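You operate a simulated robot arm through the tools that you are given. There is no shell and no other tool. Be economical: measure what you need, move in short steps, check, and stop when the job is done.

Carry out the task below with a simulated two-armed robot. There is one attempt and no reset: what you move stays moved.

Task
Take the yellow brush and leave it on the orange plate. Pick up the yellow oil bottle with one hand, pass it to the other hand and put it on the top of the purple rubber mat. Put the white rolled band on the top of the purple rubber mat away on the upper board of the stores shelf. Fetch the yellow foam foot and set it on top of the white paste cake. Put the teal shim on the top of the wooden bag table away on the lower shelf of the ball table. Fetch the orange tag and stand it on top of the yellow roller. Any order will do. Set down upright: yellow oil bottle, white rolled band, orange tag.

The check looks at the end state, three seconds after you hand in, the way a careful person would. Anything else that was tipped, shoved, dropped, spilled or broken makes it a failure.

Robot
Two 7-joint arms with four-finger grippers on one trunk, on a base that drives. Base frame: it is fixed to the floor where the robot stands at the start and does not move with it; the origin is under the middle of the robot, x ahead of it, y to its left, z up. Units: mm, rad, N and s.
The left shoulder is at the start at [40, 181, 1254], the right one opposite. With the tool pointing down near the work surface each hand reaches from about 280 to 820 mm from the robot's upright axis, wherever it stands, measured 20 degrees to its own side. Places, roughly: lower shelf of the ball table [700, -3900, 400]; orange plate (17x17x3 cm) [700, -2900, 900]; orange tag [-1500, 500, 1000]; teal shim [500, 750, 1000]; top of the purple rubber mat (24x29 cm) [440, 680, 860]; upper board of the stores shelf [800, -7300, 1200]; white paste cake (11x8x4 cm) [-3500, 1800, 900]; white rolled band (5x5x5 cm) [500, 600, 900]; yellow brush (11x4x5 cm) [500, 100, 900]; yellow foam foot (6x3x3 cm) [400, 600, 900]; yellow oil bottle [750, 0, 1000]; yellow roller (10x6x6 cm) [-1700, 600, 900]. Payload 3.67 kg a hand.
Tool frame (each hand has its own): the origin (TCP) lies between the finger pads and is the grasp point; the fingertips stand 28 mm ahead of it; z points along the fingers, y is the line along which they close. Largest opening 112 mm; the body of the gripper starts 73 mm behind the TCP.
Orientation is that of the tool frame in the base frame, as a unit quaternion [w, x, y, z]. With the fingers straight down and closing along the base's y, the tool's x points along the base's -x, its y along +y and its z along -z.

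Tools
- The arms move only by the tool jog_arm. It takes "left_targets", "right_targets" or both (then of equal length, played together; a hand with none holds still); each is text: rows parted by semicolons, each of 7 numbers parted by spaces: the gripper command, from -1 (shut) to 1 (fully open), values between in proportion, then the shift along the base's x, y, z in units of 25 mm (1.0 is 25 mm), then the turn, a rotation vector about the base's x, y, z in units of 4 degrees (1.0 is 4 degrees). In form: grip dx dy dz wx wy wz; .... A call has 1 to 20 rows; each row shifts and turns the commanded pose from where the row before left it. A call with a number of a shift or a turn outside -1 to 1 is refused whole. Each row takes 0.2 s and may step no farther than 50 mm and 0.15 rad from the row before; otherwise, or with a gripper value out of range, the whole call is refused. Where a pose cannot be reached the arm comes as near as it can. A force on the tool above 40 N (or 10 N above the force at the start of the call, whichever is more), or a blocked arm, ends the call early, and 0.2 s more pass. Each finger halts on what it meets, pressing with about 21 N; the grip force reading is that of the motor and also rises with nothing between the fingers. The clock runs only during rows and for 0.2 s after the last one: add rows that do not move to give the fingers time. It gives the time, the measured TCP pose, the force on the tool (base axes), the opening and the grip force at its end, in the units of the frame above (readings bear some noise), with the torque about the TCP (base axes, N m) and any sound that the robot's microphone picked up.
- Cameras (640 x 400 px; columns grow to the right, rows downward): "scene" is now at [94.2, 35.3, 1464.8]; the picture's right is [0.43, -0.90, 0.00], its down [-0.65, -0.31, -0.70] and it looks along [0.63, 0.30, -0.72] (base axes); focal length 286 px, centre (320, 200). "left" rides on the left gripper at [60, 18, -104] in its tool frame; the picture's right is [-0.29, 0.96, 0.00], its down [-0.80, -0.24, -0.55] and it looks along [-0.53, -0.16, 0.83] (tool axes); focal length 234 px, centre (320, 200). "right" rides on the right gripper at [60, -18, -104] in its tool frame; the picture's right is [0.29, 0.96, 0.00], its down [-0.80, 0.24, -0.55] and it looks along [-0.53, 0.16, 0.83] (tool axes); focal length 234 px, centre (320, 200). There is no depth. A picture from a camera that has moved, and an enlarged one, comes with that camera's place and axes in the base frame and with its lens.
- grab_frame(camera): a new picture of that camera. No time passes.
- lift_body(by): slides the trunk up (or, below 0, down) by that many mm; the arms and the scene camera ride with it, the base frame stays. It gives what a move gives, with no picture.
- steer(legs): drives the robot by 1 to 6 legs, each [ahead, left, turn to the left] in mm, mm and rad, along the robot's own axes; the way and the turn of a leg run together, so that a leg with both is an arc; at most 1500 mm and 3.142 rad a leg. The arms and the cameras ride along, it lands a little off, and it stops where it bumps. It gives what a move gives.
- turn_head(pan, tilt): turns the head with the scene camera to pan (to the left, within 1.501 rad either way) and tilt (down, from -0.506 to 1.204), counted from straight ahead of the robot. It gives what a move gives.
- inspect(camera, box): a new picture of the part [left, top, right, bottom] of that camera's present view, enlarged. No time passes.
- close_job(): hands the job in; it is judged then, once.

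Work in short steps. Places have to be worked out from the pictures, the camera data and where the tool is seen: move nearer, look again, correct. Check each grasp and each placing, and mend what went wrong. You have 196 turns and 172 pictures in all, those below and enlarged ones among them. Open the grippers and draw the arms clear of the work before you hand the job in, unless the task says otherwise; then end with one line.

The tools are called as a command line: name --argument value ..., lists and objects as JSON in quotes. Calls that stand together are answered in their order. jog_arm: Moves the arms, as the interface text tells. Its arguments: {"type":"object","properties":{"left_targets":{"type":"string"},"right_targets":{"type":"string"}},"required":[]} The other tools are called the same way: lift_body (by) slides the trunk up or down; steer (legs) drives the base; turn_head (pan, tilt) turns the head that bears the scene camera; grab_frame (camera) takes a picture; inspect (camera, box) takes an enlarged picture of a part of a camera's view; close_job () hands the job in.

At the start:

```text
t: 0.0
left_eef_pos: [488.3, 503.8, 1151.1]
left_tcp_rot: [0.0, 0.001, 1.0, 0.0]
left_wrist_force: [-1.0, -0.4, 0.0]
left_torque: [-0.03, 0.02, 0.02]
left_finger_gap: 112.1
left_finger_force: 0.0
right_eef_pos: [500.4, 83.7, 1122.2]
right_tcp_rot: [-0.001, 0.0, 1.0, 0.0]
right_wrist_force: [0.6, -0.2, -0.1]
right_torque: [0.02, -0.02, 0.04]
right_finger_gap: 111.9
right_finger_force: 0.0
trunk travel left (down, up): [-375.0, 139.0]
robot x, y, heading: [-0.8, -0.0, 0.005]
head pan, tilt: [0.442, 0.801]
```

scene: 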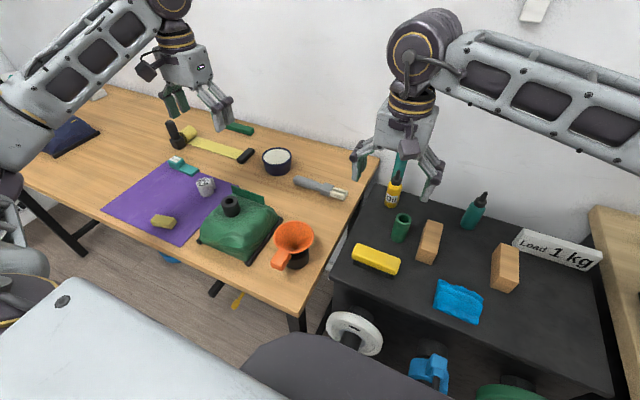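
right: 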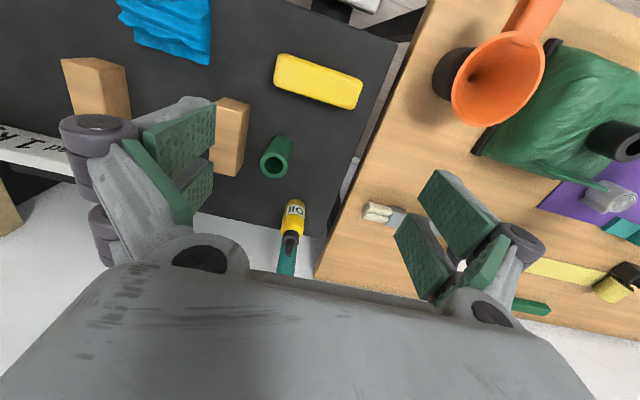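
left: 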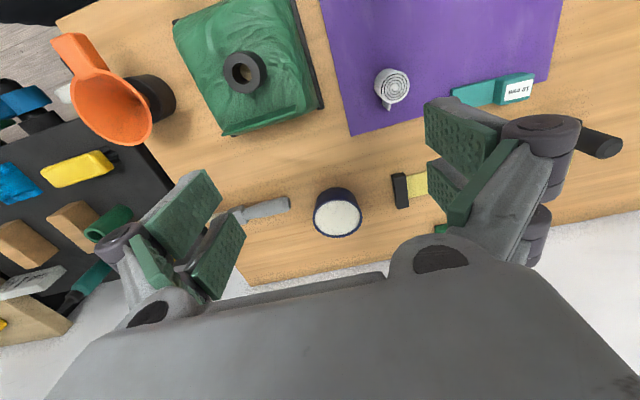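

I'll start by enlarging the scene to identify the objects around the purple mat and the black table.

inspect --camera "scene" --box '[90, 90, 330, 290]'

inspect --camera "scene" --box '[320, 150, 640, 350]'

```text
2.00 times, centred on (210, 190) of scene
camera zoom: at [94.2, 35.3, 1464.8], right [0.43, -0.9, 0.0], down [-0.65, -0.31, -0.7], along [0.63, 0.3, -0.72], focal length 573 px, centre (540, 220)
```

zoom: 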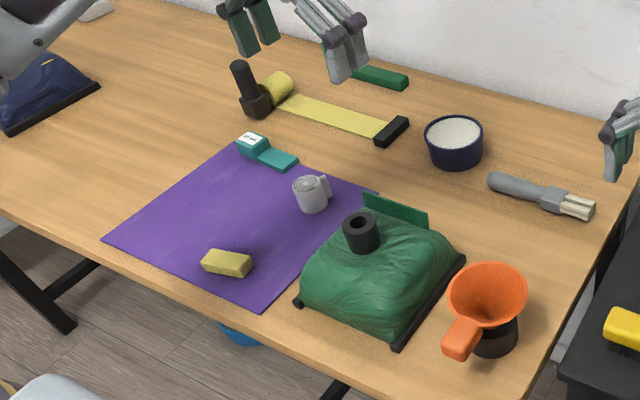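

```text
2.00 times, centred on (480, 250) of scene
camera zoom: at [94.2, 35.3, 1464.8], right [0.43, -0.9, 0.0], down [-0.65, -0.31, -0.7], along [0.63, 0.3, -0.72], focal length 573 px, centre (0, 100)
```

zoom: 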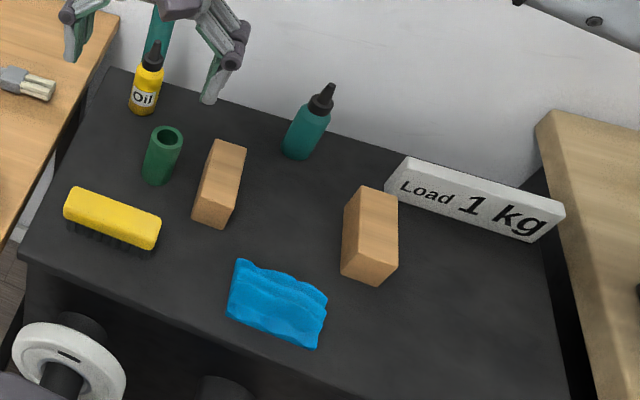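

Locating the oil bottle at about [695, 93] and the brush at about [483, 76]. I'll enlarge the bottle to read its shape and height.

inspect --camera "scene" --box '[360, 140, 440, 220]'

inspect --camera "right" --box '[230, 30, 390, 280]'

```text
5.00 times, centred on (400, 180) of scene
camera zoom: at [94.2, 35.3, 1464.8], right [0.43, -0.9, 0.0], down [-0.65, -0.31, -0.7], along [0.63, 0.3, -0.72], focal length 1432 px, centre (-80, 300)
```

zoom: 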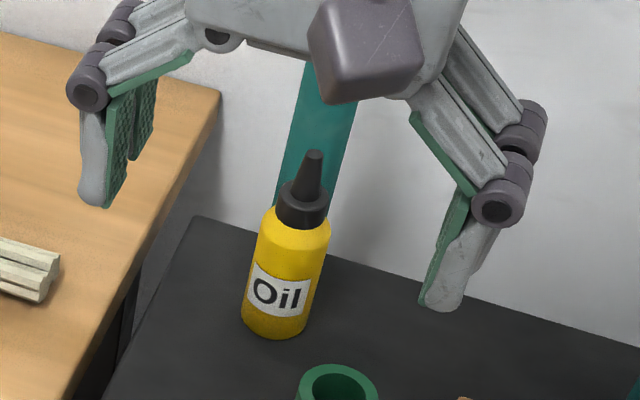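

```text
1.60 times, centred on (310, 155) of right
camera zoom: at [440.4, 63.9, 1225.3], right [-0.29, 0.96, 0.0], down [0.8, 0.24, 0.55], along [0.53, 0.16, -0.83], focal length 375 px, centre (336, 272)
```

zoom: 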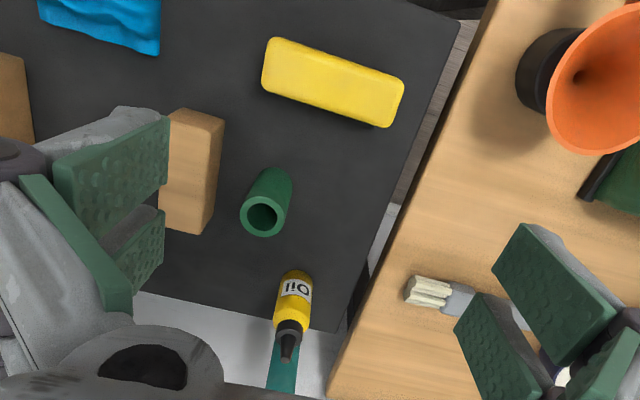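

The bottle stands at about [698, 94], base z≈856, body about 40 mm wide and 88 mm tall, nozzle tip ≈986. I bring the right hand above and just short of it and look.

jog_arm --right_targets "1 0.8 0.05 -0.4 0 0 0;1 0.8 0.05 -0.4 0 0 0;1 0.8 0.05 -0.4 0 0 0;1 0.8 0.05 -0.4 0 0 0;1 0.8 0.05 -0.4 0 0 0;1 0.8 0.05 -0.4 0 0 0;1 0.8 0.05 -0.4 0 0 0;1 0 0 0 0 0 0"

turn_head --pan 0.1 --tilt 0.6

grab_frame --camera "right"

grab_frame --camera "scene"

```text
t: 1.8
left_eef_pos: [488.4, 503.0, 1150.2]
left_tcp_rot: [0.0, 0.0, 1.0, 0.0]
left_wrist_force: [0.2, -0.7, 0.3]
left_torque: [-0.01, -0.01, -0.02]
left_finger_gap: 112.2
left_finger_force: 0.0
right_eef_pos: [639.7, 91.1, 1052.0]
right_tcp_rot: [0.0, -0.001, 1.0, -0.001]
right_wrist_force: [-0.6, -0.2, 0.4]
right_torque: [-0.01, 0.0, 0.01]
right_finger_gap: 111.9
right_finger_force: 0.0
trunk travel left (down, up): [-375.0, 139.0]
robot x, y, heading: [-1.1, -1.5, -0.002]
head pan, tilt: [0.442, 0.801]
```

```text
t: 2.6
left_eef_pos: [488.0, 503.5, 1150.3]
left_tcp_rot: [0.0, 0.0, 1.0, 0.0]
left_wrist_force: [-0.7, -0.4, 0.7]
left_torque: [0.02, 0.0, 0.06]
left_finger_gap: 112.1
left_finger_force: 0.0
right_eef_pos: [640.9, 90.7, 1052.1]
right_tcp_rot: [0.0, 0.0, 1.0, 0.0]
right_wrist_force: [0.4, 0.9, -0.2]
right_torque: [0.02, 0.01, -0.01]
right_finger_gap: 112.0
right_finger_force: 0.1
trunk travel left (down, up): [-375.0, 139.0]
robot x, y, heading: [-0.2, -0.3, 0.003]
head pan, tilt: [0.099, 0.6]
```

```text
164 pictures are left
camera right: at [581.3, 72.1, 1155.2], right [-0.29, 0.96, 0.0], down [0.8, 0.24, 0.55], along [0.53, 0.16, -0.83], focal length 234 px, centre (320, 200)
```

right: 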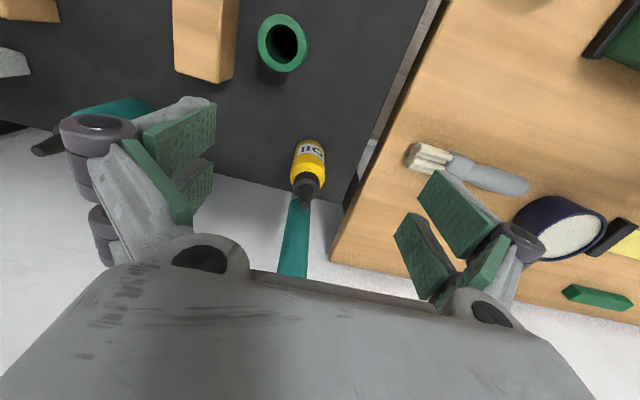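

```text
163 pictures are left
camera scene: at [109.4, 9.8, 1481.7], right [0.1, -0.99, 0.0], down [-0.56, -0.06, -0.82], along [0.82, 0.08, -0.57], focal length 286 px, centre (320, 200)
```

scene: 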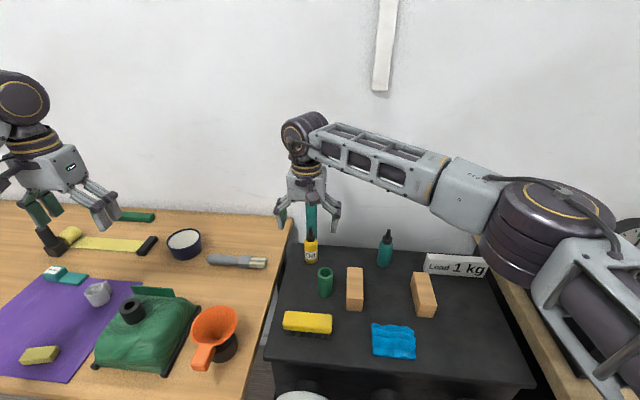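

A teal strip rises behind the bottle; I enlarge to judge whether it is on the wall or within the gripper's path.

inspect --camera "scene" --box '[260, 100, 360, 300]'

inspect --camera "left" --box '[0, 150, 160, 350]'

```text
2.00 times, centred on (310, 200) of scene
camera zoom: at [109.4, 9.8, 1481.7], right [0.1, -0.99, 0.0], down [-0.56, -0.06, -0.82], along [0.82, 0.08, -0.57], focal length 573 px, centre (340, 200)
```

zoom: 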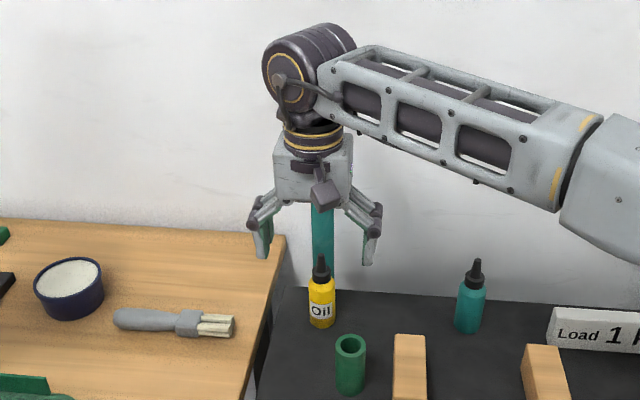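

```text
2.00 times, centred on (80, 250) of left
camera zoom: at [427.1, 522.3, 1253.8], right [0.29, 0.96, 0.0], down [0.8, -0.24, 0.55], along [0.53, -0.16, -0.83], focal length 468 px, centre (800, 100)
```

zoom: 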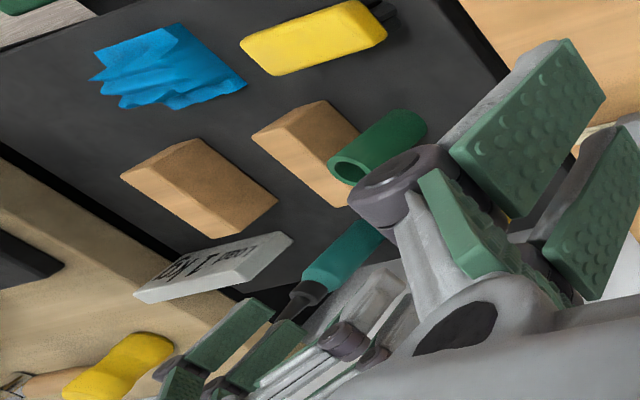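

The strip seems to be on the wall behind the table. To keep the wrist off the wall I lean the right hand back 20° while moving over the bottle.

jog_arm --right_targets "1 0.46 0.02 0 0 -1 0;1 0.46 0.02 0 0 -1 0;1 0.46 0.02 0 0 -1 0;1 0.46 0.02 0 0 -1 0;1 0.46 0.02 0 0 -1 0;1 0 0 0 0 0 0"

grab_frame --camera "right"

inspect --camera "scene" --box '[260, 160, 360, 300]'

```text
t: 4.0
left_eef_pos: [488.1, 504.7, 1151.7]
left_tcp_rot: [0.0, 0.0, 1.0, 0.001]
left_wrist_force: [-0.5, 0.5, 0.4]
left_torque: [-0.03, 0.02, 0.01]
left_finger_gap: 111.7
left_finger_force: 0.1
right_eef_pos: [698.6, 93.3, 1051.7]
right_tcp_rot: [0.175, 0.0, 0.985, 0.0]
right_wrist_force: [-0.4, 0.4, 0.9]
right_torque: [0.01, -0.01, -0.02]
right_finger_gap: 112.0
right_finger_force: 0.1
trunk travel left (down, up): [-375.0, 139.0]
robot x, y, heading: [-1.7, 1.1, 0.0]
head pan, tilt: [0.099, 0.6]
```

```text
160 pictures are left
camera right: at [606.7, 75.0, 1128.8], right [-0.27, 0.96, -0.1], down [0.56, 0.24, 0.79], along [0.78, 0.16, -0.6], focal length 234 px, centre (320, 200)
```

right: 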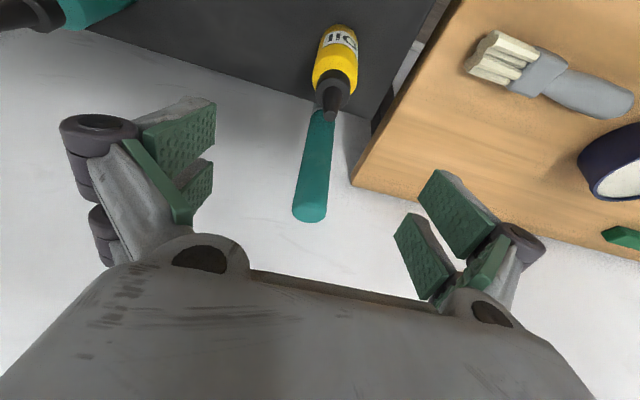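

```text
2.86 times, centred on (310, 230) of scene
camera zoom: at [109.2, 9.6, 1481.8], right [0.1, -1.0, 0.0], down [-0.56, -0.06, -0.82], along [0.82, 0.08, -0.57], focal length 818 px, centre (349, 114)
```

zoom: 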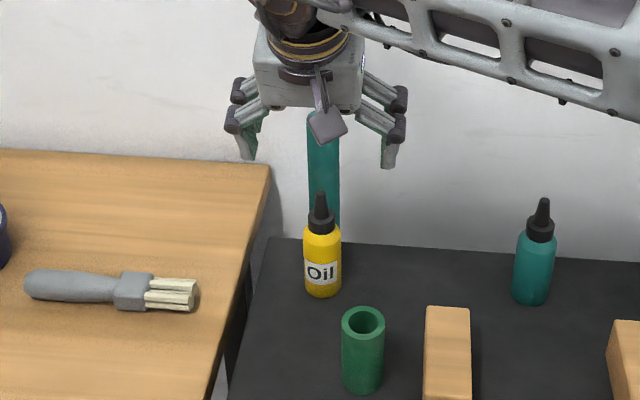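

Nozzle tip triangulates to [692, 91, 986]; the teal rod stands beyond the table's rear edge, clear of my path. I lower the right hand over the bottle to z≈925 and close.

jog_arm --right_targets "1 -0.1 -0.02 -1 0 0 0;1 -0.1 0 -1 0 0 0;1 0 0 -1 0 0 0;1 0 0 -1 0 0 0;1 0 0 -1 0 0 0;1 0 0 0 0 0 0"

inspect --camera "scene" --box '[260, 160, 360, 300]'

grab_frame --camera "right"

```text
t: 5.4
left_eef_pos: [488.1, 502.9, 1151.2]
left_tcp_rot: [0.0, 0.0, 1.0, 0.0]
left_wrist_force: [0.5, 0.1, 0.9]
left_torque: [0.0, 0.01, -0.01]
left_finger_gap: 112.2
left_finger_force: 0.2
right_eef_pos: [691.2, 93.4, 927.8]
right_tcp_rot: [0.174, 0.0, 0.985, 0.0]
right_wrist_force: [-0.2, 0.2, 0.0]
right_torque: [0.01, 0.03, 0.0]
right_finger_gap: 112.0
right_finger_force: 0.0
trunk travel left (down, up): [-375.0, 139.0]
robot x, y, heading: [3.0, -0.4, -0.001]
head pan, tilt: [0.099, 0.6]
```

```text
2.86 times, centred on (310, 230) of scene
camera zoom: at [109.0, 9.4, 1481.8], right [0.1, -1.0, 0.0], down [-0.56, -0.06, -0.83], along [0.82, 0.08, -0.56], focal length 818 px, centre (349, 114)
```

zoom: 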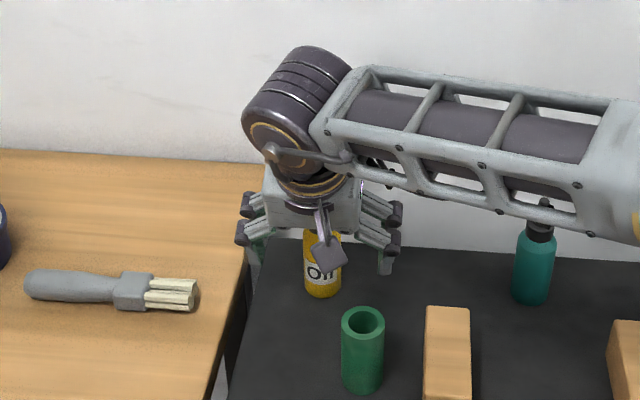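

```text
157 pictures are left
camera right: at [600.1, 74.3, 1004.9], right [-0.27, 0.96, -0.1], down [0.56, 0.24, 0.79], along [0.78, 0.16, -0.6], focal length 234 px, centre (320, 200)
```

right: 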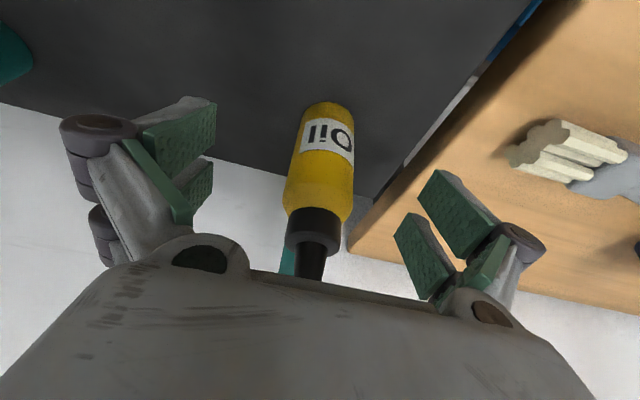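

The wrist view suggests the bottle's axis is about 8 mm farther out; I nudge forward, then close.

jog_arm --right_targets "1 0.32 0.04 0 0 0 0;1 0 0 0 0 0 0;-1 0 0 0 0 0 0;-1 0 0 0 0 0 0;-1 0 0 0 0 0 0;-1 0 0 0 0 0 0;-1 0 0 0 0 0 0"

grab_frame --camera "right"

```text
t: 7.0
left_eef_pos: [487.8, 503.8, 1151.4]
left_tcp_rot: [-0.001, 0.0, 1.0, 0.0]
left_wrist_force: [0.3, 0.7, 0.4]
left_torque: [-0.01, -0.02, 0.03]
left_finger_gap: 111.6
left_finger_force: 0.1
right_eef_pos: [698.4, 93.9, 928.1]
right_tcp_rot: [0.174, -0.001, 0.985, 0.0]
right_wrist_force: [0.5, 0.9, 0.1]
right_torque: [0.03, 0.04, 0.01]
right_finger_gap: 37.1
right_finger_force: 21.3
trunk travel left (down, up): [-375.0, 139.0]
robot x, y, heading: [3.1, 0.7, -0.0]
head pan, tilt: [0.099, 0.6]
```

```text
156 pictures are left
camera right: at [607.4, 74.9, 1004.5], right [-0.27, 0.96, -0.1], down [0.56, 0.24, 0.79], along [0.78, 0.16, -0.6], focal length 234 px, centre (320, 200)
```

right: 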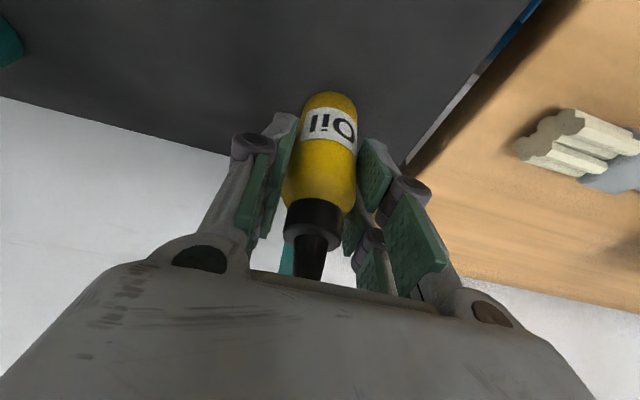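

Grip is firm at 37 mm. I lift straight up, then bring the bottle back to about [475, 120, 1155] in front of the robot.

jog_arm --right_targets "-1 0 0 1 0 0 0;-1 0 0 1 0 0 0;-1 0 0 1 0 0 0;-1 0 0 1 0 0 0;-1 0 0 1 0 0 0;-1 -1 0.1 0.4 0 0 0;-1 -1 0.1 0.4 0 0 0;-1 -1 0.1 0.4 0 0 0;-1 -1 0.1 0.4 0 0 0;-1 -1 0.1 0.4 0 0 0;-1 -1 0.1 0.4 0 0 0;-1 -1 0.1 0.4 0 0 0;-1 -1 0.1 0.4 0 0 0;-1 -1 0.1 0.4 0 0 0;-1 0 0 0 0 0 0"

turn_head --pan 0.4 --tilt 0.6

grab_frame --camera "scene"

```text
t: 10.2
left_eef_pos: [488.5, 503.0, 1150.6]
left_tcp_rot: [-0.001, 0.0, 1.0, 0.0]
left_wrist_force: [0.6, 0.7, -0.7]
left_torque: [-0.01, 0.0, -0.04]
left_finger_gap: 111.7
left_finger_force: 0.1
right_eef_pos: [476.3, 117.0, 1144.3]
right_tcp_rot: [0.173, 0.0, 0.985, 0.0]
right_wrist_force: [0.3, -0.4, -0.6]
right_torque: [0.01, -0.01, 0.0]
right_finger_gap: 37.2
right_finger_force: 21.1
trunk travel left (down, up): [-375.0, 139.0]
robot x, y, heading: [1.3, 0.1, 0.003]
head pan, tilt: [0.099, 0.6]
```

```text
t: 11.0
left_eef_pos: [488.3, 503.4, 1150.9]
left_tcp_rot: [0.0, 0.0, 1.0, 0.0]
left_wrist_force: [0.4, 0.3, -0.2]
left_torque: [-0.01, -0.01, -0.01]
left_finger_gap: 112.2
left_finger_force: 0.0
right_eef_pos: [476.1, 118.5, 1143.4]
right_tcp_rot: [0.173, 0.0, 0.985, 0.0]
right_wrist_force: [0.2, 0.0, -0.4]
right_torque: [0.02, 0.05, 0.0]
right_finger_gap: 37.2
right_finger_force: 20.6
trunk travel left (down, up): [-375.0, 139.0]
robot x, y, heading: [2.7, 0.4, 0.0]
head pan, tilt: [0.4, 0.6]
```

```text
155 pictures are left
camera scene: at [102.7, 35.1, 1481.8], right [0.39, -0.92, 0.0], down [-0.52, -0.22, -0.82], along [0.76, 0.32, -0.57], focal length 286 px, centre (320, 200)
```

scene: 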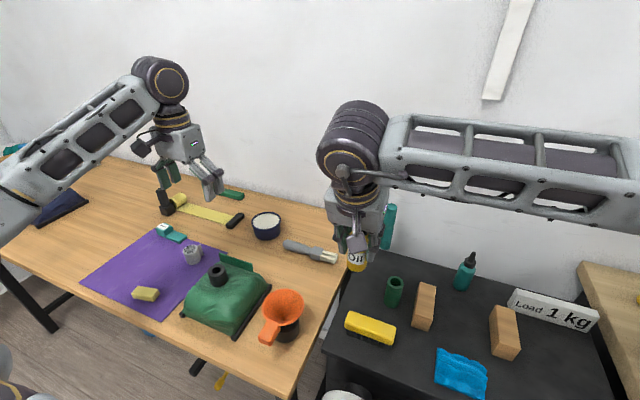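

Bottle held upright. Now I turn the left hand by −90° about z so it can come in from the left closing along x (first 80°).

jog_arm --left_targets "1 0 0 0 0 0 -1;1 0 0 0 0 0 -1;1 0 0 0 0 0 -1;1 0 0 0 0 0 -1;1 0 0 0 0 0 -1;1 0 0 0 0 0 -1;1 0 0 0 0 0 -1;1 0 0 0 0 0 -1;1 0 0 0 0 0 -1;1 0 0 0 0 0 -1;1 0 0 0 0 0 -1;1 0 0 0 0 0 -1;1 0 0 0 0 0 -1;1 0 0 0 0 0 -1;1 0 0 0 0 0 -1;1 0 0 0 0 0 -1;1 0 0 0 0 0 -1;1 0 0 0 0 0 -1;1 0 0 0 0 0 -1;1 0 0 0 0 0 -1"

jog_arm --left_targets "1 0 0 0 0 0 -1;1 0 0 0 0 0 -1;1 0 0 0 0 0 -0.5;1 0 -0.2 0 -1 0 0;1 0 -0.2 0 -1 0 0;1 0 -0.2 0 -1 0 0;1 0 -0.2 0 -1 0 0;1 0 -0.2 0 -1 0 0;1 0 -0.2 0 -1 0 0;1 0 -0.2 0 -1 0 0;1 0 -0.2 0 -1 0 0;1 0 -0.2 0 -1 0 0;1 0 -0.2 0 -1 0 0;1 0 -0.2 0 -1 0 0;1 0 -0.2 0 -0.25 0 0;1 0 0 0 0 0 0"

grab_frame --camera "scene"

```text
t: 15.2
left_eef_pos: [487.0, 505.1, 1150.5]
left_tcp_rot: [0.0, 0.643, 0.766, 0.0]
left_wrist_force: [0.0, -0.5, -0.2]
left_torque: [0.0, 0.0, -0.01]
left_finger_gap: 111.9
left_finger_force: 0.1
right_eef_pos: [476.3, 117.8, 1142.6]
right_tcp_rot: [0.173, 0.001, 0.985, 0.0]
right_wrist_force: [-0.5, 0.5, 0.0]
right_torque: [-0.02, 0.0, 0.0]
right_finger_gap: 37.4
right_finger_force: 20.6
trunk travel left (down, up): [-375.0, 139.0]
robot x, y, heading: [2.5, 2.1, -0.002]
head pan, tilt: [0.4, 0.6]
```

```text
t: 18.6
left_eef_pos: [487.3, 444.9, 1150.6]
left_tcp_rot: [0.27, 0.654, 0.653, -0.271]
left_wrist_force: [-0.7, -0.2, -0.4]
left_torque: [-0.03, -0.01, 0.0]
left_finger_gap: 112.0
left_finger_force: 0.1
right_eef_pos: [476.7, 117.6, 1142.0]
right_tcp_rot: [0.173, 0.0, 0.985, -0.001]
right_wrist_force: [0.1, 0.5, -1.1]
right_torque: [-0.02, 0.02, 0.02]
right_finger_gap: 37.2
right_finger_force: 20.8
trunk travel left (down, up): [-375.0, 139.0]
robot x, y, heading: [1.2, -1.3, 0.002]
head pan, tilt: [0.4, 0.6]
```

```text
154 pictures are left
camera scene: at [102.7, 35.3, 1481.8], right [0.39, -0.92, 0.0], down [-0.52, -0.22, -0.82], along [0.76, 0.32, -0.57], focal length 286 px, centre (320, 200)
```

scene: 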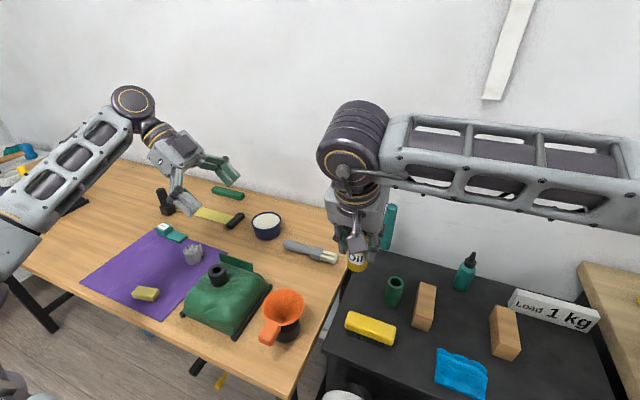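

Left hand is tilted 45° with fingers toward −y. I bring it to [478, 235, 1098] short of the bottle, level with its lower body.

jog_arm --left_targets "1 -0.04 -0.93 -0.23 0 0 0;1 -0.04 -0.93 -0.23 0 0 0;1 -0.04 -0.93 -0.23 0 0 0;1 -0.04 -0.93 -0.23 0 0 0;1 -0.04 -0.93 -0.23 0 0 0;1 -0.04 -0.93 -0.23 0 0 0;1 -0.04 -0.93 -0.23 0 0 0;1 -0.04 -0.93 -0.23 0 0 0;1 -0.04 -0.93 -0.23 0 0 0;1 0 0 0 0 0 0"

grab_frame --camera "left"

inspect --camera "scene" --box '[240, 80, 440, 300]'

```text
t: 20.8
left_eef_pos: [478.3, 233.8, 1096.1]
left_tcp_rot: [0.27, 0.653, 0.653, -0.27]
left_wrist_force: [-0.9, -0.4, -0.7]
left_torque: [-0.01, 0.0, 0.01]
left_finger_gap: 111.7
left_finger_force: 0.0
right_eef_pos: [475.3, 117.0, 1142.1]
right_tcp_rot: [0.174, 0.0, 0.985, 0.0]
right_wrist_force: [0.7, 0.1, -1.1]
right_torque: [-0.04, 0.01, 0.01]
right_finger_gap: 37.2
right_finger_force: 20.5
trunk travel left (down, up): [-375.0, 139.0]
robot x, y, heading: [-0.7, 0.4, -0.004]
head pan, tilt: [0.4, 0.6]
```

```text
153 pictures are left
camera left: at [495.1, 351.4, 1126.7], right [0.96, -0.2, 0.2], down [-0.24, -0.17, 0.96], along [-0.16, -0.96, -0.21], focal length 234 px, centre (320, 200)
```

left: 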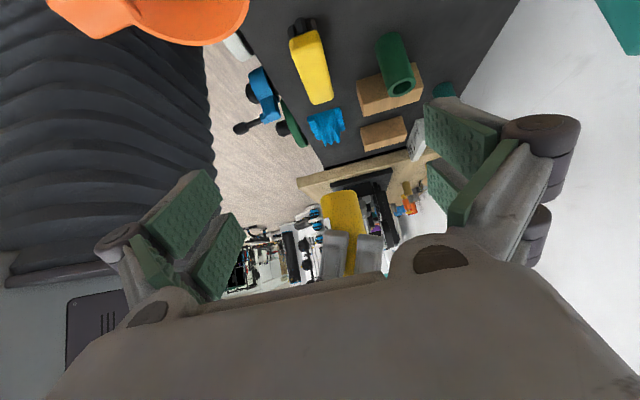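

```text
1.82 times, centred on (340, 190) of scene
camera zoom: at [102.6, 35.7, 1481.8], right [0.39, -0.92, 0.0], down [-0.52, -0.22, -0.82], along [0.76, 0.32, -0.57], focal length 521 px, centre (284, 218)
```

zoom: 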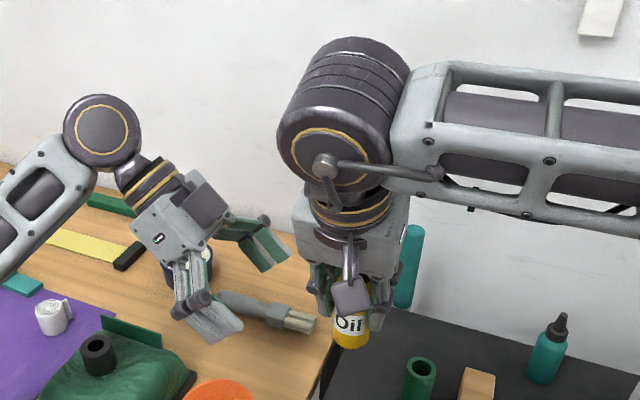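

The left view shows the bottle's lower body ahead at x≈479, base z≈1072, with the right fingertips above. I advance along −y so the left pads surround the lower body.

jog_arm --left_targets "1 0.02 -0.94 0.04 0 0 0;1 0 -0.94 0.04 0 0 0;1 0 -0.94 0.04 0 0 0;1 0 -0.94 0.04 0 0 0;1 0 -0.9 0.04 0 0 0;1 0 0 0 0 0 0"

grab_frame --camera "left"

inspect --camera "scene" --box '[260, 120, 440, 300]'

```text
t: 22.1
left_eef_pos: [483.8, 124.3, 1100.0]
left_tcp_rot: [0.27, 0.65, 0.658, -0.267]
left_wrist_force: [0.7, 4.3, 0.1]
left_torque: [-0.47, 0.08, -0.04]
left_finger_gap: 112.3
left_finger_force: 0.0
right_eef_pos: [478.6, 111.6, 1143.8]
right_tcp_rot: [0.174, 0.005, 0.985, -0.006]
right_wrist_force: [-0.5, -4.1, -0.7]
right_torque: [0.22, -0.06, 0.06]
right_finger_gap: 36.9
right_finger_force: 20.8
trunk travel left (down, up): [-375.0, 139.0]
robot x, y, heading: [-1.3, 0.5, -0.001]
head pan, tilt: [0.4, 0.6]
stopped in row 6 (left hand): the force on the tool passed its limit at 50 N (the readings are from after the stop); the commanded pose is now the measured one
```

```text
151 pictures are left
camera left: at [499.0, 240.4, 1131.7], right [0.96, -0.19, 0.2], down [-0.24, -0.18, 0.95], along [-0.15, -0.96, -0.22], focal length 234 px, centre (320, 200)
```

left: 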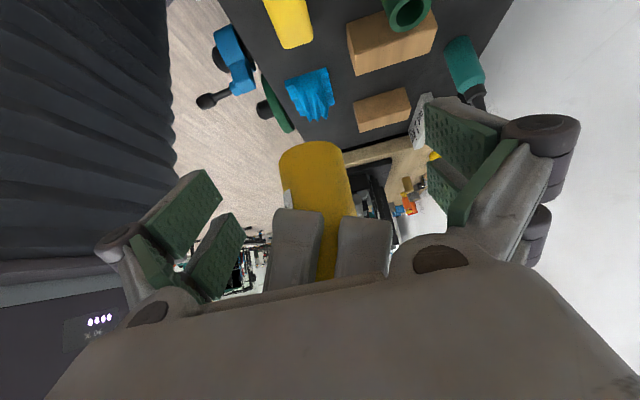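

```text
2.22 times, centred on (350, 210) of scene
camera zoom: at [103.1, 34.7, 1481.8], right [0.39, -0.92, 0.0], down [-0.52, -0.22, -0.82], along [0.76, 0.32, -0.57], focal length 636 px, centre (253, 178)
```

zoom: 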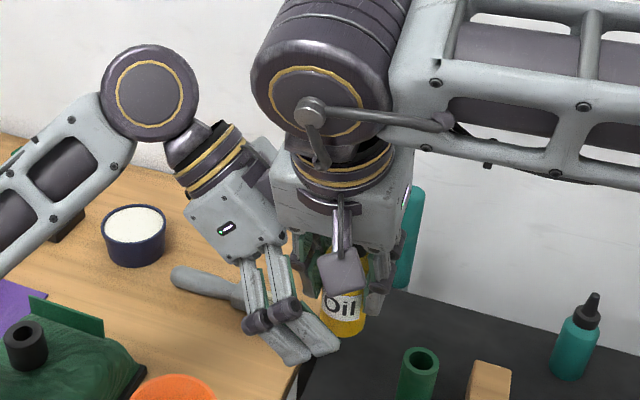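

The left palm touched the right gripper's body. I back off, flatten the left hand's tilt by 12°, and re-check.

jog_arm --left_targets "1 -0.1 0.9 0 0 0 0;1 -0.1 0.9 0 0 0 0;1 0 0 0 -1 0 0;1 0 0 0 -1 0 0;1 0 0 0 -1 0 0;1 0 0 0 0 0 0"

grab_frame --camera "left"

```text
t: 23.5
left_eef_pos: [477.7, 169.9, 1101.6]
left_tcp_rot: [0.336, 0.619, 0.626, -0.335]
left_wrist_force: [0.5, 0.4, 0.5]
left_torque: [-0.03, 0.03, -0.01]
left_finger_gap: 111.9
left_finger_force: 0.0
right_eef_pos: [479.1, 113.3, 1142.7]
right_tcp_rot: [0.174, 0.005, 0.985, -0.005]
right_wrist_force: [0.7, -0.3, -2.1]
right_torque: [0.0, 0.0, 0.0]
right_finger_gap: 36.9
right_finger_force: 20.4
trunk travel left (down, up): [-375.0, 139.0]
robot x, y, heading: [3.0, -0.0, 0.001]
head pan, tilt: [0.4, 0.6]
```

```text
149 pictures are left
camera left: at [493.7, 289.6, 1106.7], right [0.96, -0.15, 0.24], down [-0.24, 0.02, 0.97], along [-0.15, -0.99, -0.01], focal length 234 px, centre (320, 200)
```

left: 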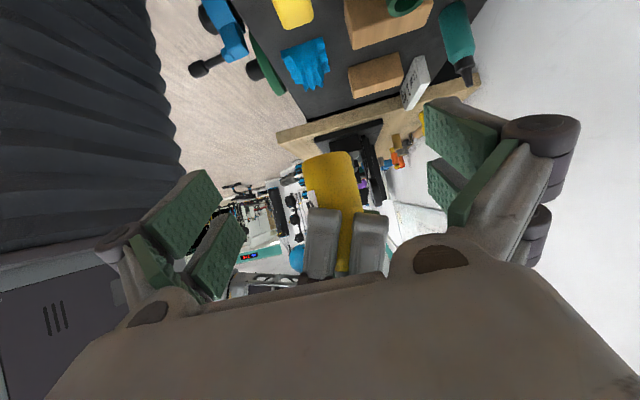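

The bottle is at x≈480, y≈113, base ≈1073. I advance again 57 mm.

jog_arm --left_targets "1 0.1 -0.76 0 0 0 0;1 0 -0.76 0 0 0 0;1 0 -0.76 0 0 0 0;1 0 0 0 0 0 0"

grab_frame --camera "left"

```text
t: 24.5
left_eef_pos: [481.6, 110.9, 1102.4]
left_tcp_rot: [0.336, 0.619, 0.626, -0.335]
left_wrist_force: [-0.2, 0.0, 0.8]
left_torque: [-0.03, 0.0, 0.0]
left_finger_gap: 112.2
left_finger_force: 0.1
right_eef_pos: [479.4, 112.9, 1143.1]
right_tcp_rot: [0.173, 0.005, 0.985, -0.005]
right_wrist_force: [0.0, -0.3, -1.2]
right_torque: [0.01, 0.0, 0.02]
right_finger_gap: 37.1
right_finger_force: 21.3
trunk travel left (down, up): [-375.0, 139.0]
robot x, y, heading: [-1.1, -1.7, 0.001]
head pan, tilt: [0.4, 0.6]
```

```text
148 pictures are left
camera left: at [496.7, 232.0, 1107.1], right [0.96, -0.15, 0.24], down [-0.24, 0.02, 0.97], along [-0.15, -0.99, -0.01], focal length 234 px, centre (320, 200)
```

left: 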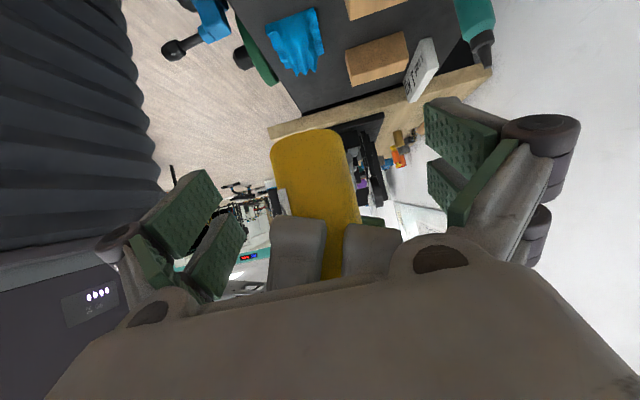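

Clear fit, with the bottle about 3 mm to the −x of the pad centre. I correct and close the left gripper while the right holds.

jog_arm --left_targets "1 -0.12 0 0 0 0 0;0.2 0 0 0 0 0 0;-0.2 0 0 0 0 0 0;-1 0 0 0 0 0 0;-1 0 0 0 0 0 0;-1 0 0 0 0 0 0"

grab_frame --camera "left"

```text
t: 25.9
left_eef_pos: [477.1, 111.9, 1101.1]
left_tcp_rot: [0.337, 0.619, 0.626, -0.335]
left_wrist_force: [-11.3, -1.4, 0.2]
left_torque: [0.07, -1.82, 0.64]
left_finger_gap: 63.2
left_finger_force: 20.4
right_eef_pos: [480.2, 112.0, 1142.5]
right_tcp_rot: [0.174, 0.006, 0.985, -0.005]
right_wrist_force: [9.9, 1.7, -1.7]
right_torque: [-0.02, 1.35, -0.65]
right_finger_gap: 37.1
right_finger_force: 20.8
trunk travel left (down, up): [-375.0, 139.0]
robot x, y, heading: [1.5, 3.4, 0.003]
head pan, tilt: [0.4, 0.6]
```

```text
147 pictures are left
camera left: at [493.8, 231.8, 1107.2], right [0.96, -0.15, 0.24], down [-0.24, 0.02, 0.97], along [-0.15, -0.99, -0.01], focal length 234 px, centre (320, 200)
```

left: 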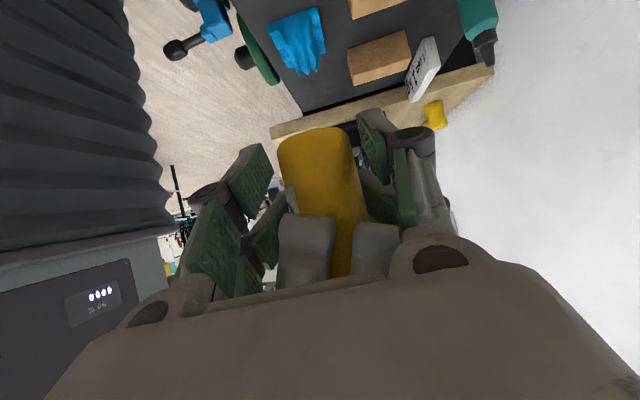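

The left fingers are blocked by the right fingers at gap 63: the right hold is too low. I'll open and retreat the left, set the bottle back on the black table and re-grip it higher with a vertical right hand.

jog_arm --left_targets "1 0 0 0 0 0 0;1 0 0 0 0 0 0;1 0 0.9 0 0 0 0;1 0 0.9 0 0 0 0;1 0 0.9 0 0 0 0;1 0 0.9 0 0 0 0;1 0 0.9 0 0 0 0;1 0 0 0 0 0 0"

jog_arm --right_targets "-1 0.8 -0.05 -0.6 0 0 0;-1 0.8 -0.05 -0.6 0 0 0;-1 0.8 -0.05 -0.6 0 0 0;-1 0.8 -0.05 -0.6 0 0 0;-1 0.8 -0.05 -0.6 0 0 0;-1 0.8 -0.05 -0.6 0 0 0;-1 0.8 -0.05 -0.6 0 0 0;-1 0.8 -0.05 -0.6 0 0 0;-1 0 0 -0.8 0 0 0;-1 0 0 0 0 0 0"

turn_head --pan 0.1 --tilt 0.6

inspect --camera "scene" --box '[230, 140, 410, 320]'

grab_frame --camera "right"

```text
t: 27.7
left_eef_pos: [477.9, 224.7, 1099.5]
left_tcp_rot: [0.337, 0.618, 0.627, -0.334]
left_wrist_force: [-0.4, 0.3, -0.2]
left_torque: [-0.01, -0.02, -0.01]
left_finger_gap: 112.0
left_finger_force: 0.0
right_eef_pos: [477.8, 113.1, 1142.3]
right_tcp_rot: [0.174, 0.005, 0.985, -0.004]
right_wrist_force: [-0.8, 0.1, -0.8]
right_torque: [-0.01, 0.0, 0.03]
right_finger_gap: 37.2
right_finger_force: 20.3
trunk travel left (down, up): [-375.0, 139.0]
robot x, y, heading: [-0.7, -1.0, 0.002]
head pan, tilt: [0.4, 0.6]
```

```text
t: 29.9
left_eef_pos: [477.4, 225.7, 1099.5]
left_tcp_rot: [0.337, 0.618, 0.626, -0.335]
left_wrist_force: [-0.3, -0.4, 0.2]
left_torque: [0.02, 0.0, -0.03]
left_finger_gap: 111.9
left_finger_force: 0.2
right_eef_pos: [638.3, 104.5, 1003.2]
right_tcp_rot: [0.173, 0.005, 0.985, -0.005]
right_wrist_force: [1.0, -0.1, -1.5]
right_torque: [-0.04, 0.0, 0.0]
right_finger_gap: 37.2
right_finger_force: 20.6
trunk travel left (down, up): [-375.0, 139.0]
robot x, y, heading: [0.0, 1.4, -0.003]
head pan, tilt: [0.4, 0.6]
```

```text
t: 30.7
left_eef_pos: [479.0, 225.0, 1099.5]
left_tcp_rot: [0.336, 0.618, 0.626, -0.335]
left_wrist_force: [-0.3, 0.0, 0.6]
left_torque: [-0.01, 0.03, 0.01]
left_finger_gap: 112.1
left_finger_force: 0.0
right_eef_pos: [637.0, 104.0, 1003.9]
right_tcp_rot: [0.174, 0.005, 0.985, -0.005]
right_wrist_force: [0.1, 0.4, -1.0]
right_torque: [0.03, 0.03, -0.02]
right_finger_gap: 37.3
right_finger_force: 20.9
trunk travel left (down, up): [-375.0, 139.0]
robot x, y, heading: [0.1, 0.6, -0.0]
head pan, tilt: [0.099, 0.6]
```

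```text
2.22 times, centred on (320, 230) of scene
camera zoom: at [109.4, 9.7, 1481.8], right [0.1, -0.99, 0.0], down [-0.56, -0.06, -0.82], along [0.82, 0.08, -0.57], focal length 636 px, centre (320, 133)
```

zoom: 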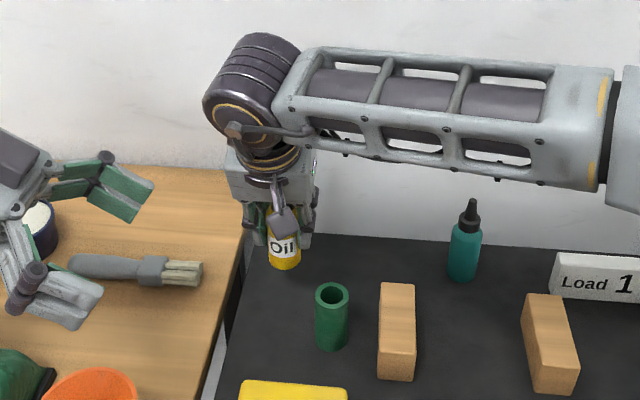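

```text
145 pictures are left
camera right: at [545.6, 86.9, 1080.4], right [-0.26, 0.96, -0.11], down [0.56, 0.24, 0.79], along [0.78, 0.15, -0.6], focal length 234 px, centre (320, 200)
```

right: 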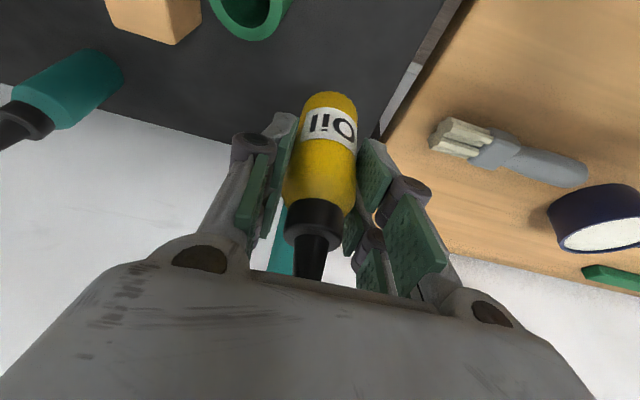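

The spot below is free (table edge at y≈168). I lower the bottle to about z=930 and set it down.

jog_arm --right_targets "-1 0 0 -0.9 0 0 0;-1 0 0 -0.9 0 0 0;-1 0 0 -0.9 0 0 0;-1 0 0 -0.12 0 0 0;-1 0 0 -0.08 0 0 0;-1 0 0 0 0 0 0"

inspect --camera "scene" --box '[250, 200, 370, 320]'

```text
t: 32.1
left_eef_pos: [477.5, 224.6, 1100.6]
left_tcp_rot: [0.336, 0.619, 0.626, -0.335]
left_wrist_force: [-0.1, -0.6, 0.8]
left_torque: [-0.03, 0.05, 0.01]
left_finger_gap: 112.0
left_finger_force: 0.0
right_eef_pos: [639.7, 104.0, 931.9]
right_tcp_rot: [0.174, 0.005, 0.985, -0.006]
right_wrist_force: [0.3, 0.5, -1.8]
right_torque: [0.02, -0.02, 0.0]
right_finger_gap: 37.1
right_finger_force: 21.4
trunk travel left (down, up): [-375.0, 139.0]
robot x, y, heading: [-1.5, 1.7, -0.0]
head pan, tilt: [0.099, 0.6]
```

```text
3.33 times, centred on (310, 260) of scene
camera zoom: at [109.5, 9.6, 1481.8], right [0.1, -1.0, 0.0], down [-0.56, -0.06, -0.82], along [0.82, 0.08, -0.57], focal length 955 px, centre (353, 0)
```

zoom: 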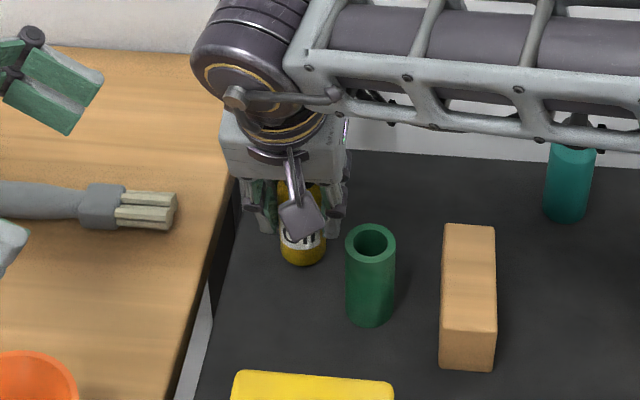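

Still no contact force; I step down in 1.5 mm moves until the bottle touches.

jog_arm --right_targets "-1 0 0 -0.06 0 0 0;-1 0 0 -0.06 0 0 0;-1 0 0 0 0 0 0"

jog_arm --right_targets "-1 0 0 -0.06 0 0 0;-1 0 0 0 0 0 0"

```text
t: 32.9
left_eef_pos: [477.5, 225.1, 1099.7]
left_tcp_rot: [0.337, 0.618, 0.627, -0.334]
left_wrist_force: [0.2, 0.2, 0.0]
left_torque: [-0.02, 0.0, 0.0]
left_finger_gap: 111.9
left_finger_force: 0.1
right_eef_pos: [638.0, 103.7, 926.4]
right_tcp_rot: [0.174, 0.005, 0.985, -0.005]
right_wrist_force: [0.9, 0.6, -0.9]
right_torque: [-0.02, 0.01, 0.01]
right_finger_gap: 37.1
right_finger_force: 21.5
trunk travel left (down, up): [-375.0, 139.0]
robot x, y, heading: [-1.9, 2.7, -0.003]
head pan, tilt: [0.099, 0.6]
```

```text
t: 33.5
left_eef_pos: [478.2, 224.9, 1099.5]
left_tcp_rot: [0.337, 0.618, 0.626, -0.335]
left_wrist_force: [-0.1, 0.0, 0.1]
left_torque: [0.03, 0.01, -0.04]
left_finger_gap: 112.1
left_finger_force: 0.2
right_eef_pos: [638.7, 103.4, 927.2]
right_tcp_rot: [0.175, 0.006, 0.985, -0.005]
right_wrist_force: [-0.3, 1.1, 7.6]
right_torque: [0.03, 0.0, -0.01]
right_finger_gap: 37.2
right_finger_force: 20.8
trunk travel left (down, up): [-375.0, 139.0]
robot x, y, heading: [4.3, -3.5, 0.001]
head pan, tilt: [0.099, 0.6]
```

Contact felt (7.6 N). I open, rise 112 mm and straighten the hand.

jog_arm --right_targets "1 0 0 0 0 0 0;1 0 0 0 0 0 0;1 0 0 0 0 0 0;1 0 0 0.9 0 0 0;1 0 0 0.9 0 0 0;1 0 0 0.9 0 0 0;1 0 0 0.9 0 0 0;1 0 0 0.9 0 0 0;1 0 0 0 0 1 0;1 0 0 0 0 1 0;1 0 0 0 0 1 0;1 0 0 0 0 1 0;1 0 0 0 0 1 0;1 0 0 0 0 0 0"

grab_frame --camera "right"

inspect --camera "scene" --box '[250, 160, 370, 320]'

```text
t: 36.5
left_eef_pos: [478.1, 224.7, 1099.9]
left_tcp_rot: [0.338, 0.618, 0.627, -0.334]
left_wrist_force: [-0.5, 0.6, 0.1]
left_torque: [0.01, 0.0, 0.0]
left_finger_gap: 111.9
left_finger_force: 0.0
right_eef_pos: [637.5, 104.0, 1039.5]
right_tcp_rot: [-0.001, 0.004, 1.0, -0.006]
right_wrist_force: [-0.3, -0.5, 0.6]
right_torque: [0.02, 0.01, -0.06]
right_finger_gap: 111.9
right_finger_force: 0.0
trunk travel left (down, up): [-375.0, 139.0]
robot x, y, heading: [-1.2, 0.0, 0.004]
head pan, tilt: [0.099, 0.6]
```

```text
143 pictures are left
camera right: at [578.0, 86.0, 1142.7], right [-0.28, 0.96, -0.01], down [0.8, 0.24, 0.55], along [0.53, 0.15, -0.83], focal length 234 px, centre (320, 200)
```

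right: 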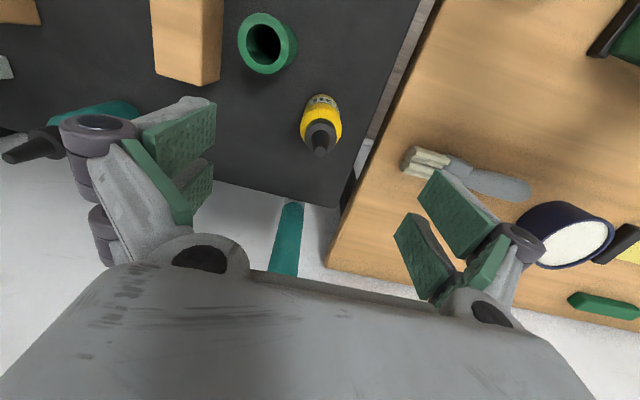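

```text
2.50 times, centred on (310, 240) of scene
camera zoom: at [109.1, 9.4, 1481.8], right [0.1, -1.0, 0.0], down [-0.56, -0.06, -0.82], along [0.82, 0.08, -0.57], focal length 716 px, centre (345, 100)
```

zoom: 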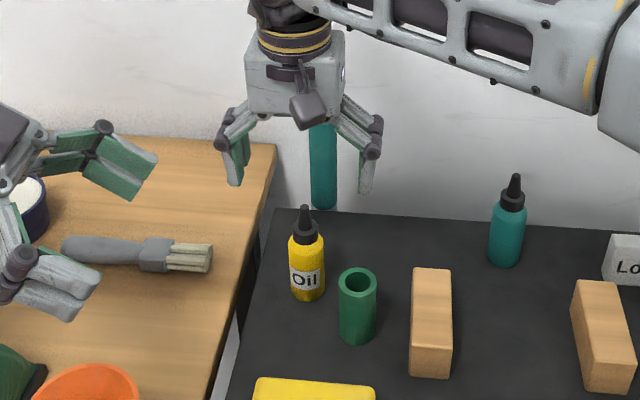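

Bottle stands upright at [637, 102]. I lower to z≈950 (upper body and collar) and close.

jog_arm --right_targets "1 0 -0.05 -0.9 0 0 0;1 0 0 -0.9 0 0 0;1 0 0 -0.9 0 0 0;1 0 0 -0.86 0 0 0;1 0 0 0 0 0 0;-1 0 0 0 0 0 0;-1 0 0 0 0 0 0;-1 0 0 0 0 0 0;-1 0 0 0 0 0 0;-1 0 0 0 0 0 0"

grab_frame --camera "right"

```text
t: 38.7
left_eef_pos: [477.9, 225.2, 1100.0]
left_tcp_rot: [0.337, 0.618, 0.626, -0.335]
left_wrist_force: [-0.6, 0.3, -0.1]
left_torque: [-0.01, 0.0, 0.02]
left_finger_gap: 112.1
left_finger_force: 0.0
right_eef_pos: [637.3, 101.5, 949.1]
right_tcp_rot: [0.001, 0.004, 1.0, -0.007]
right_wrist_force: [0.4, 0.4, 0.1]
right_torque: [0.02, 0.02, 0.03]
right_finger_gap: 34.9
right_finger_force: 21.2
trunk travel left (down, up): [-375.0, 139.0]
robot x, y, heading: [-1.1, -2.5, -0.005]
head pan, tilt: [0.099, 0.6]
```

```text
141 pictures are left
camera right: at [577.8, 85.0, 1053.0], right [-0.28, 0.96, -0.01], down [0.8, 0.24, 0.55], along [0.53, 0.15, -0.83], focal length 234 px, centre (320, 200)
```

right: 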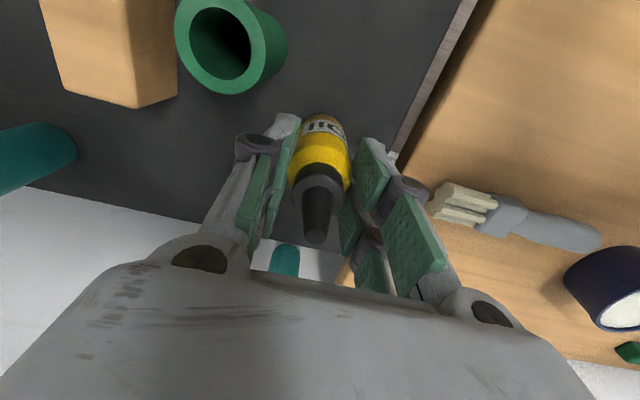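

Held at 34.9 mm at the shoulder. I lift and bring it back to the handover spot [478, 110, 1165].

jog_arm --right_targets "-1 0 0 0.6 0 0 0;-1 0 0 1 0 0 0;-1 0 0 1 0 0 0;-1 0 0 1 0 0 0;-1 0 0 1 0 0 0;-1 -0.8 0.04 0.5 0 0 0;-1 -0.8 0.04 0.5 0 0 0;-1 -0.8 0.04 0.5 0 0 0;-1 -0.8 0.04 0.5 0 0 0;-1 -0.8 0.04 0.5 0 0 0;-1 -0.8 0.04 0.5 0 0 0;-1 -0.8 0.04 0.5 0 0 0;-1 -0.8 0.04 0.5 0 0 0;-1 0 0 0 0 0 0"

grab_frame --camera "left"

```text
t: 41.7
left_eef_pos: [479.0, 225.0, 1099.2]
left_tcp_rot: [0.337, 0.619, 0.626, -0.335]
left_wrist_force: [-0.5, 0.3, 0.3]
left_torque: [0.03, 0.0, -0.01]
left_finger_gap: 111.8
left_finger_force: 0.2
right_eef_pos: [478.2, 112.1, 1163.5]
right_tcp_rot: [0.0, 0.003, 1.0, -0.006]
right_wrist_force: [0.0, 0.0, -1.4]
right_torque: [-0.01, 0.0, -0.04]
right_finger_gap: 34.9
right_finger_force: 21.0
trunk travel left (down, up): [-375.0, 139.0]
robot x, y, heading: [1.3, -1.3, 0.005]
head pan, tilt: [0.099, 0.6]
```

```text
140 pictures are left
camera left: at [493.9, 345.3, 1105.7], right [0.96, -0.15, 0.24], down [-0.24, 0.02, 0.97], along [-0.15, -0.99, -0.01], focal length 234 px, centre (320, 200)
```

left: 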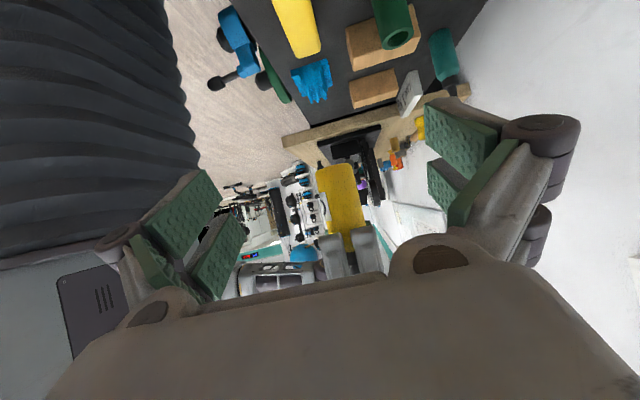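

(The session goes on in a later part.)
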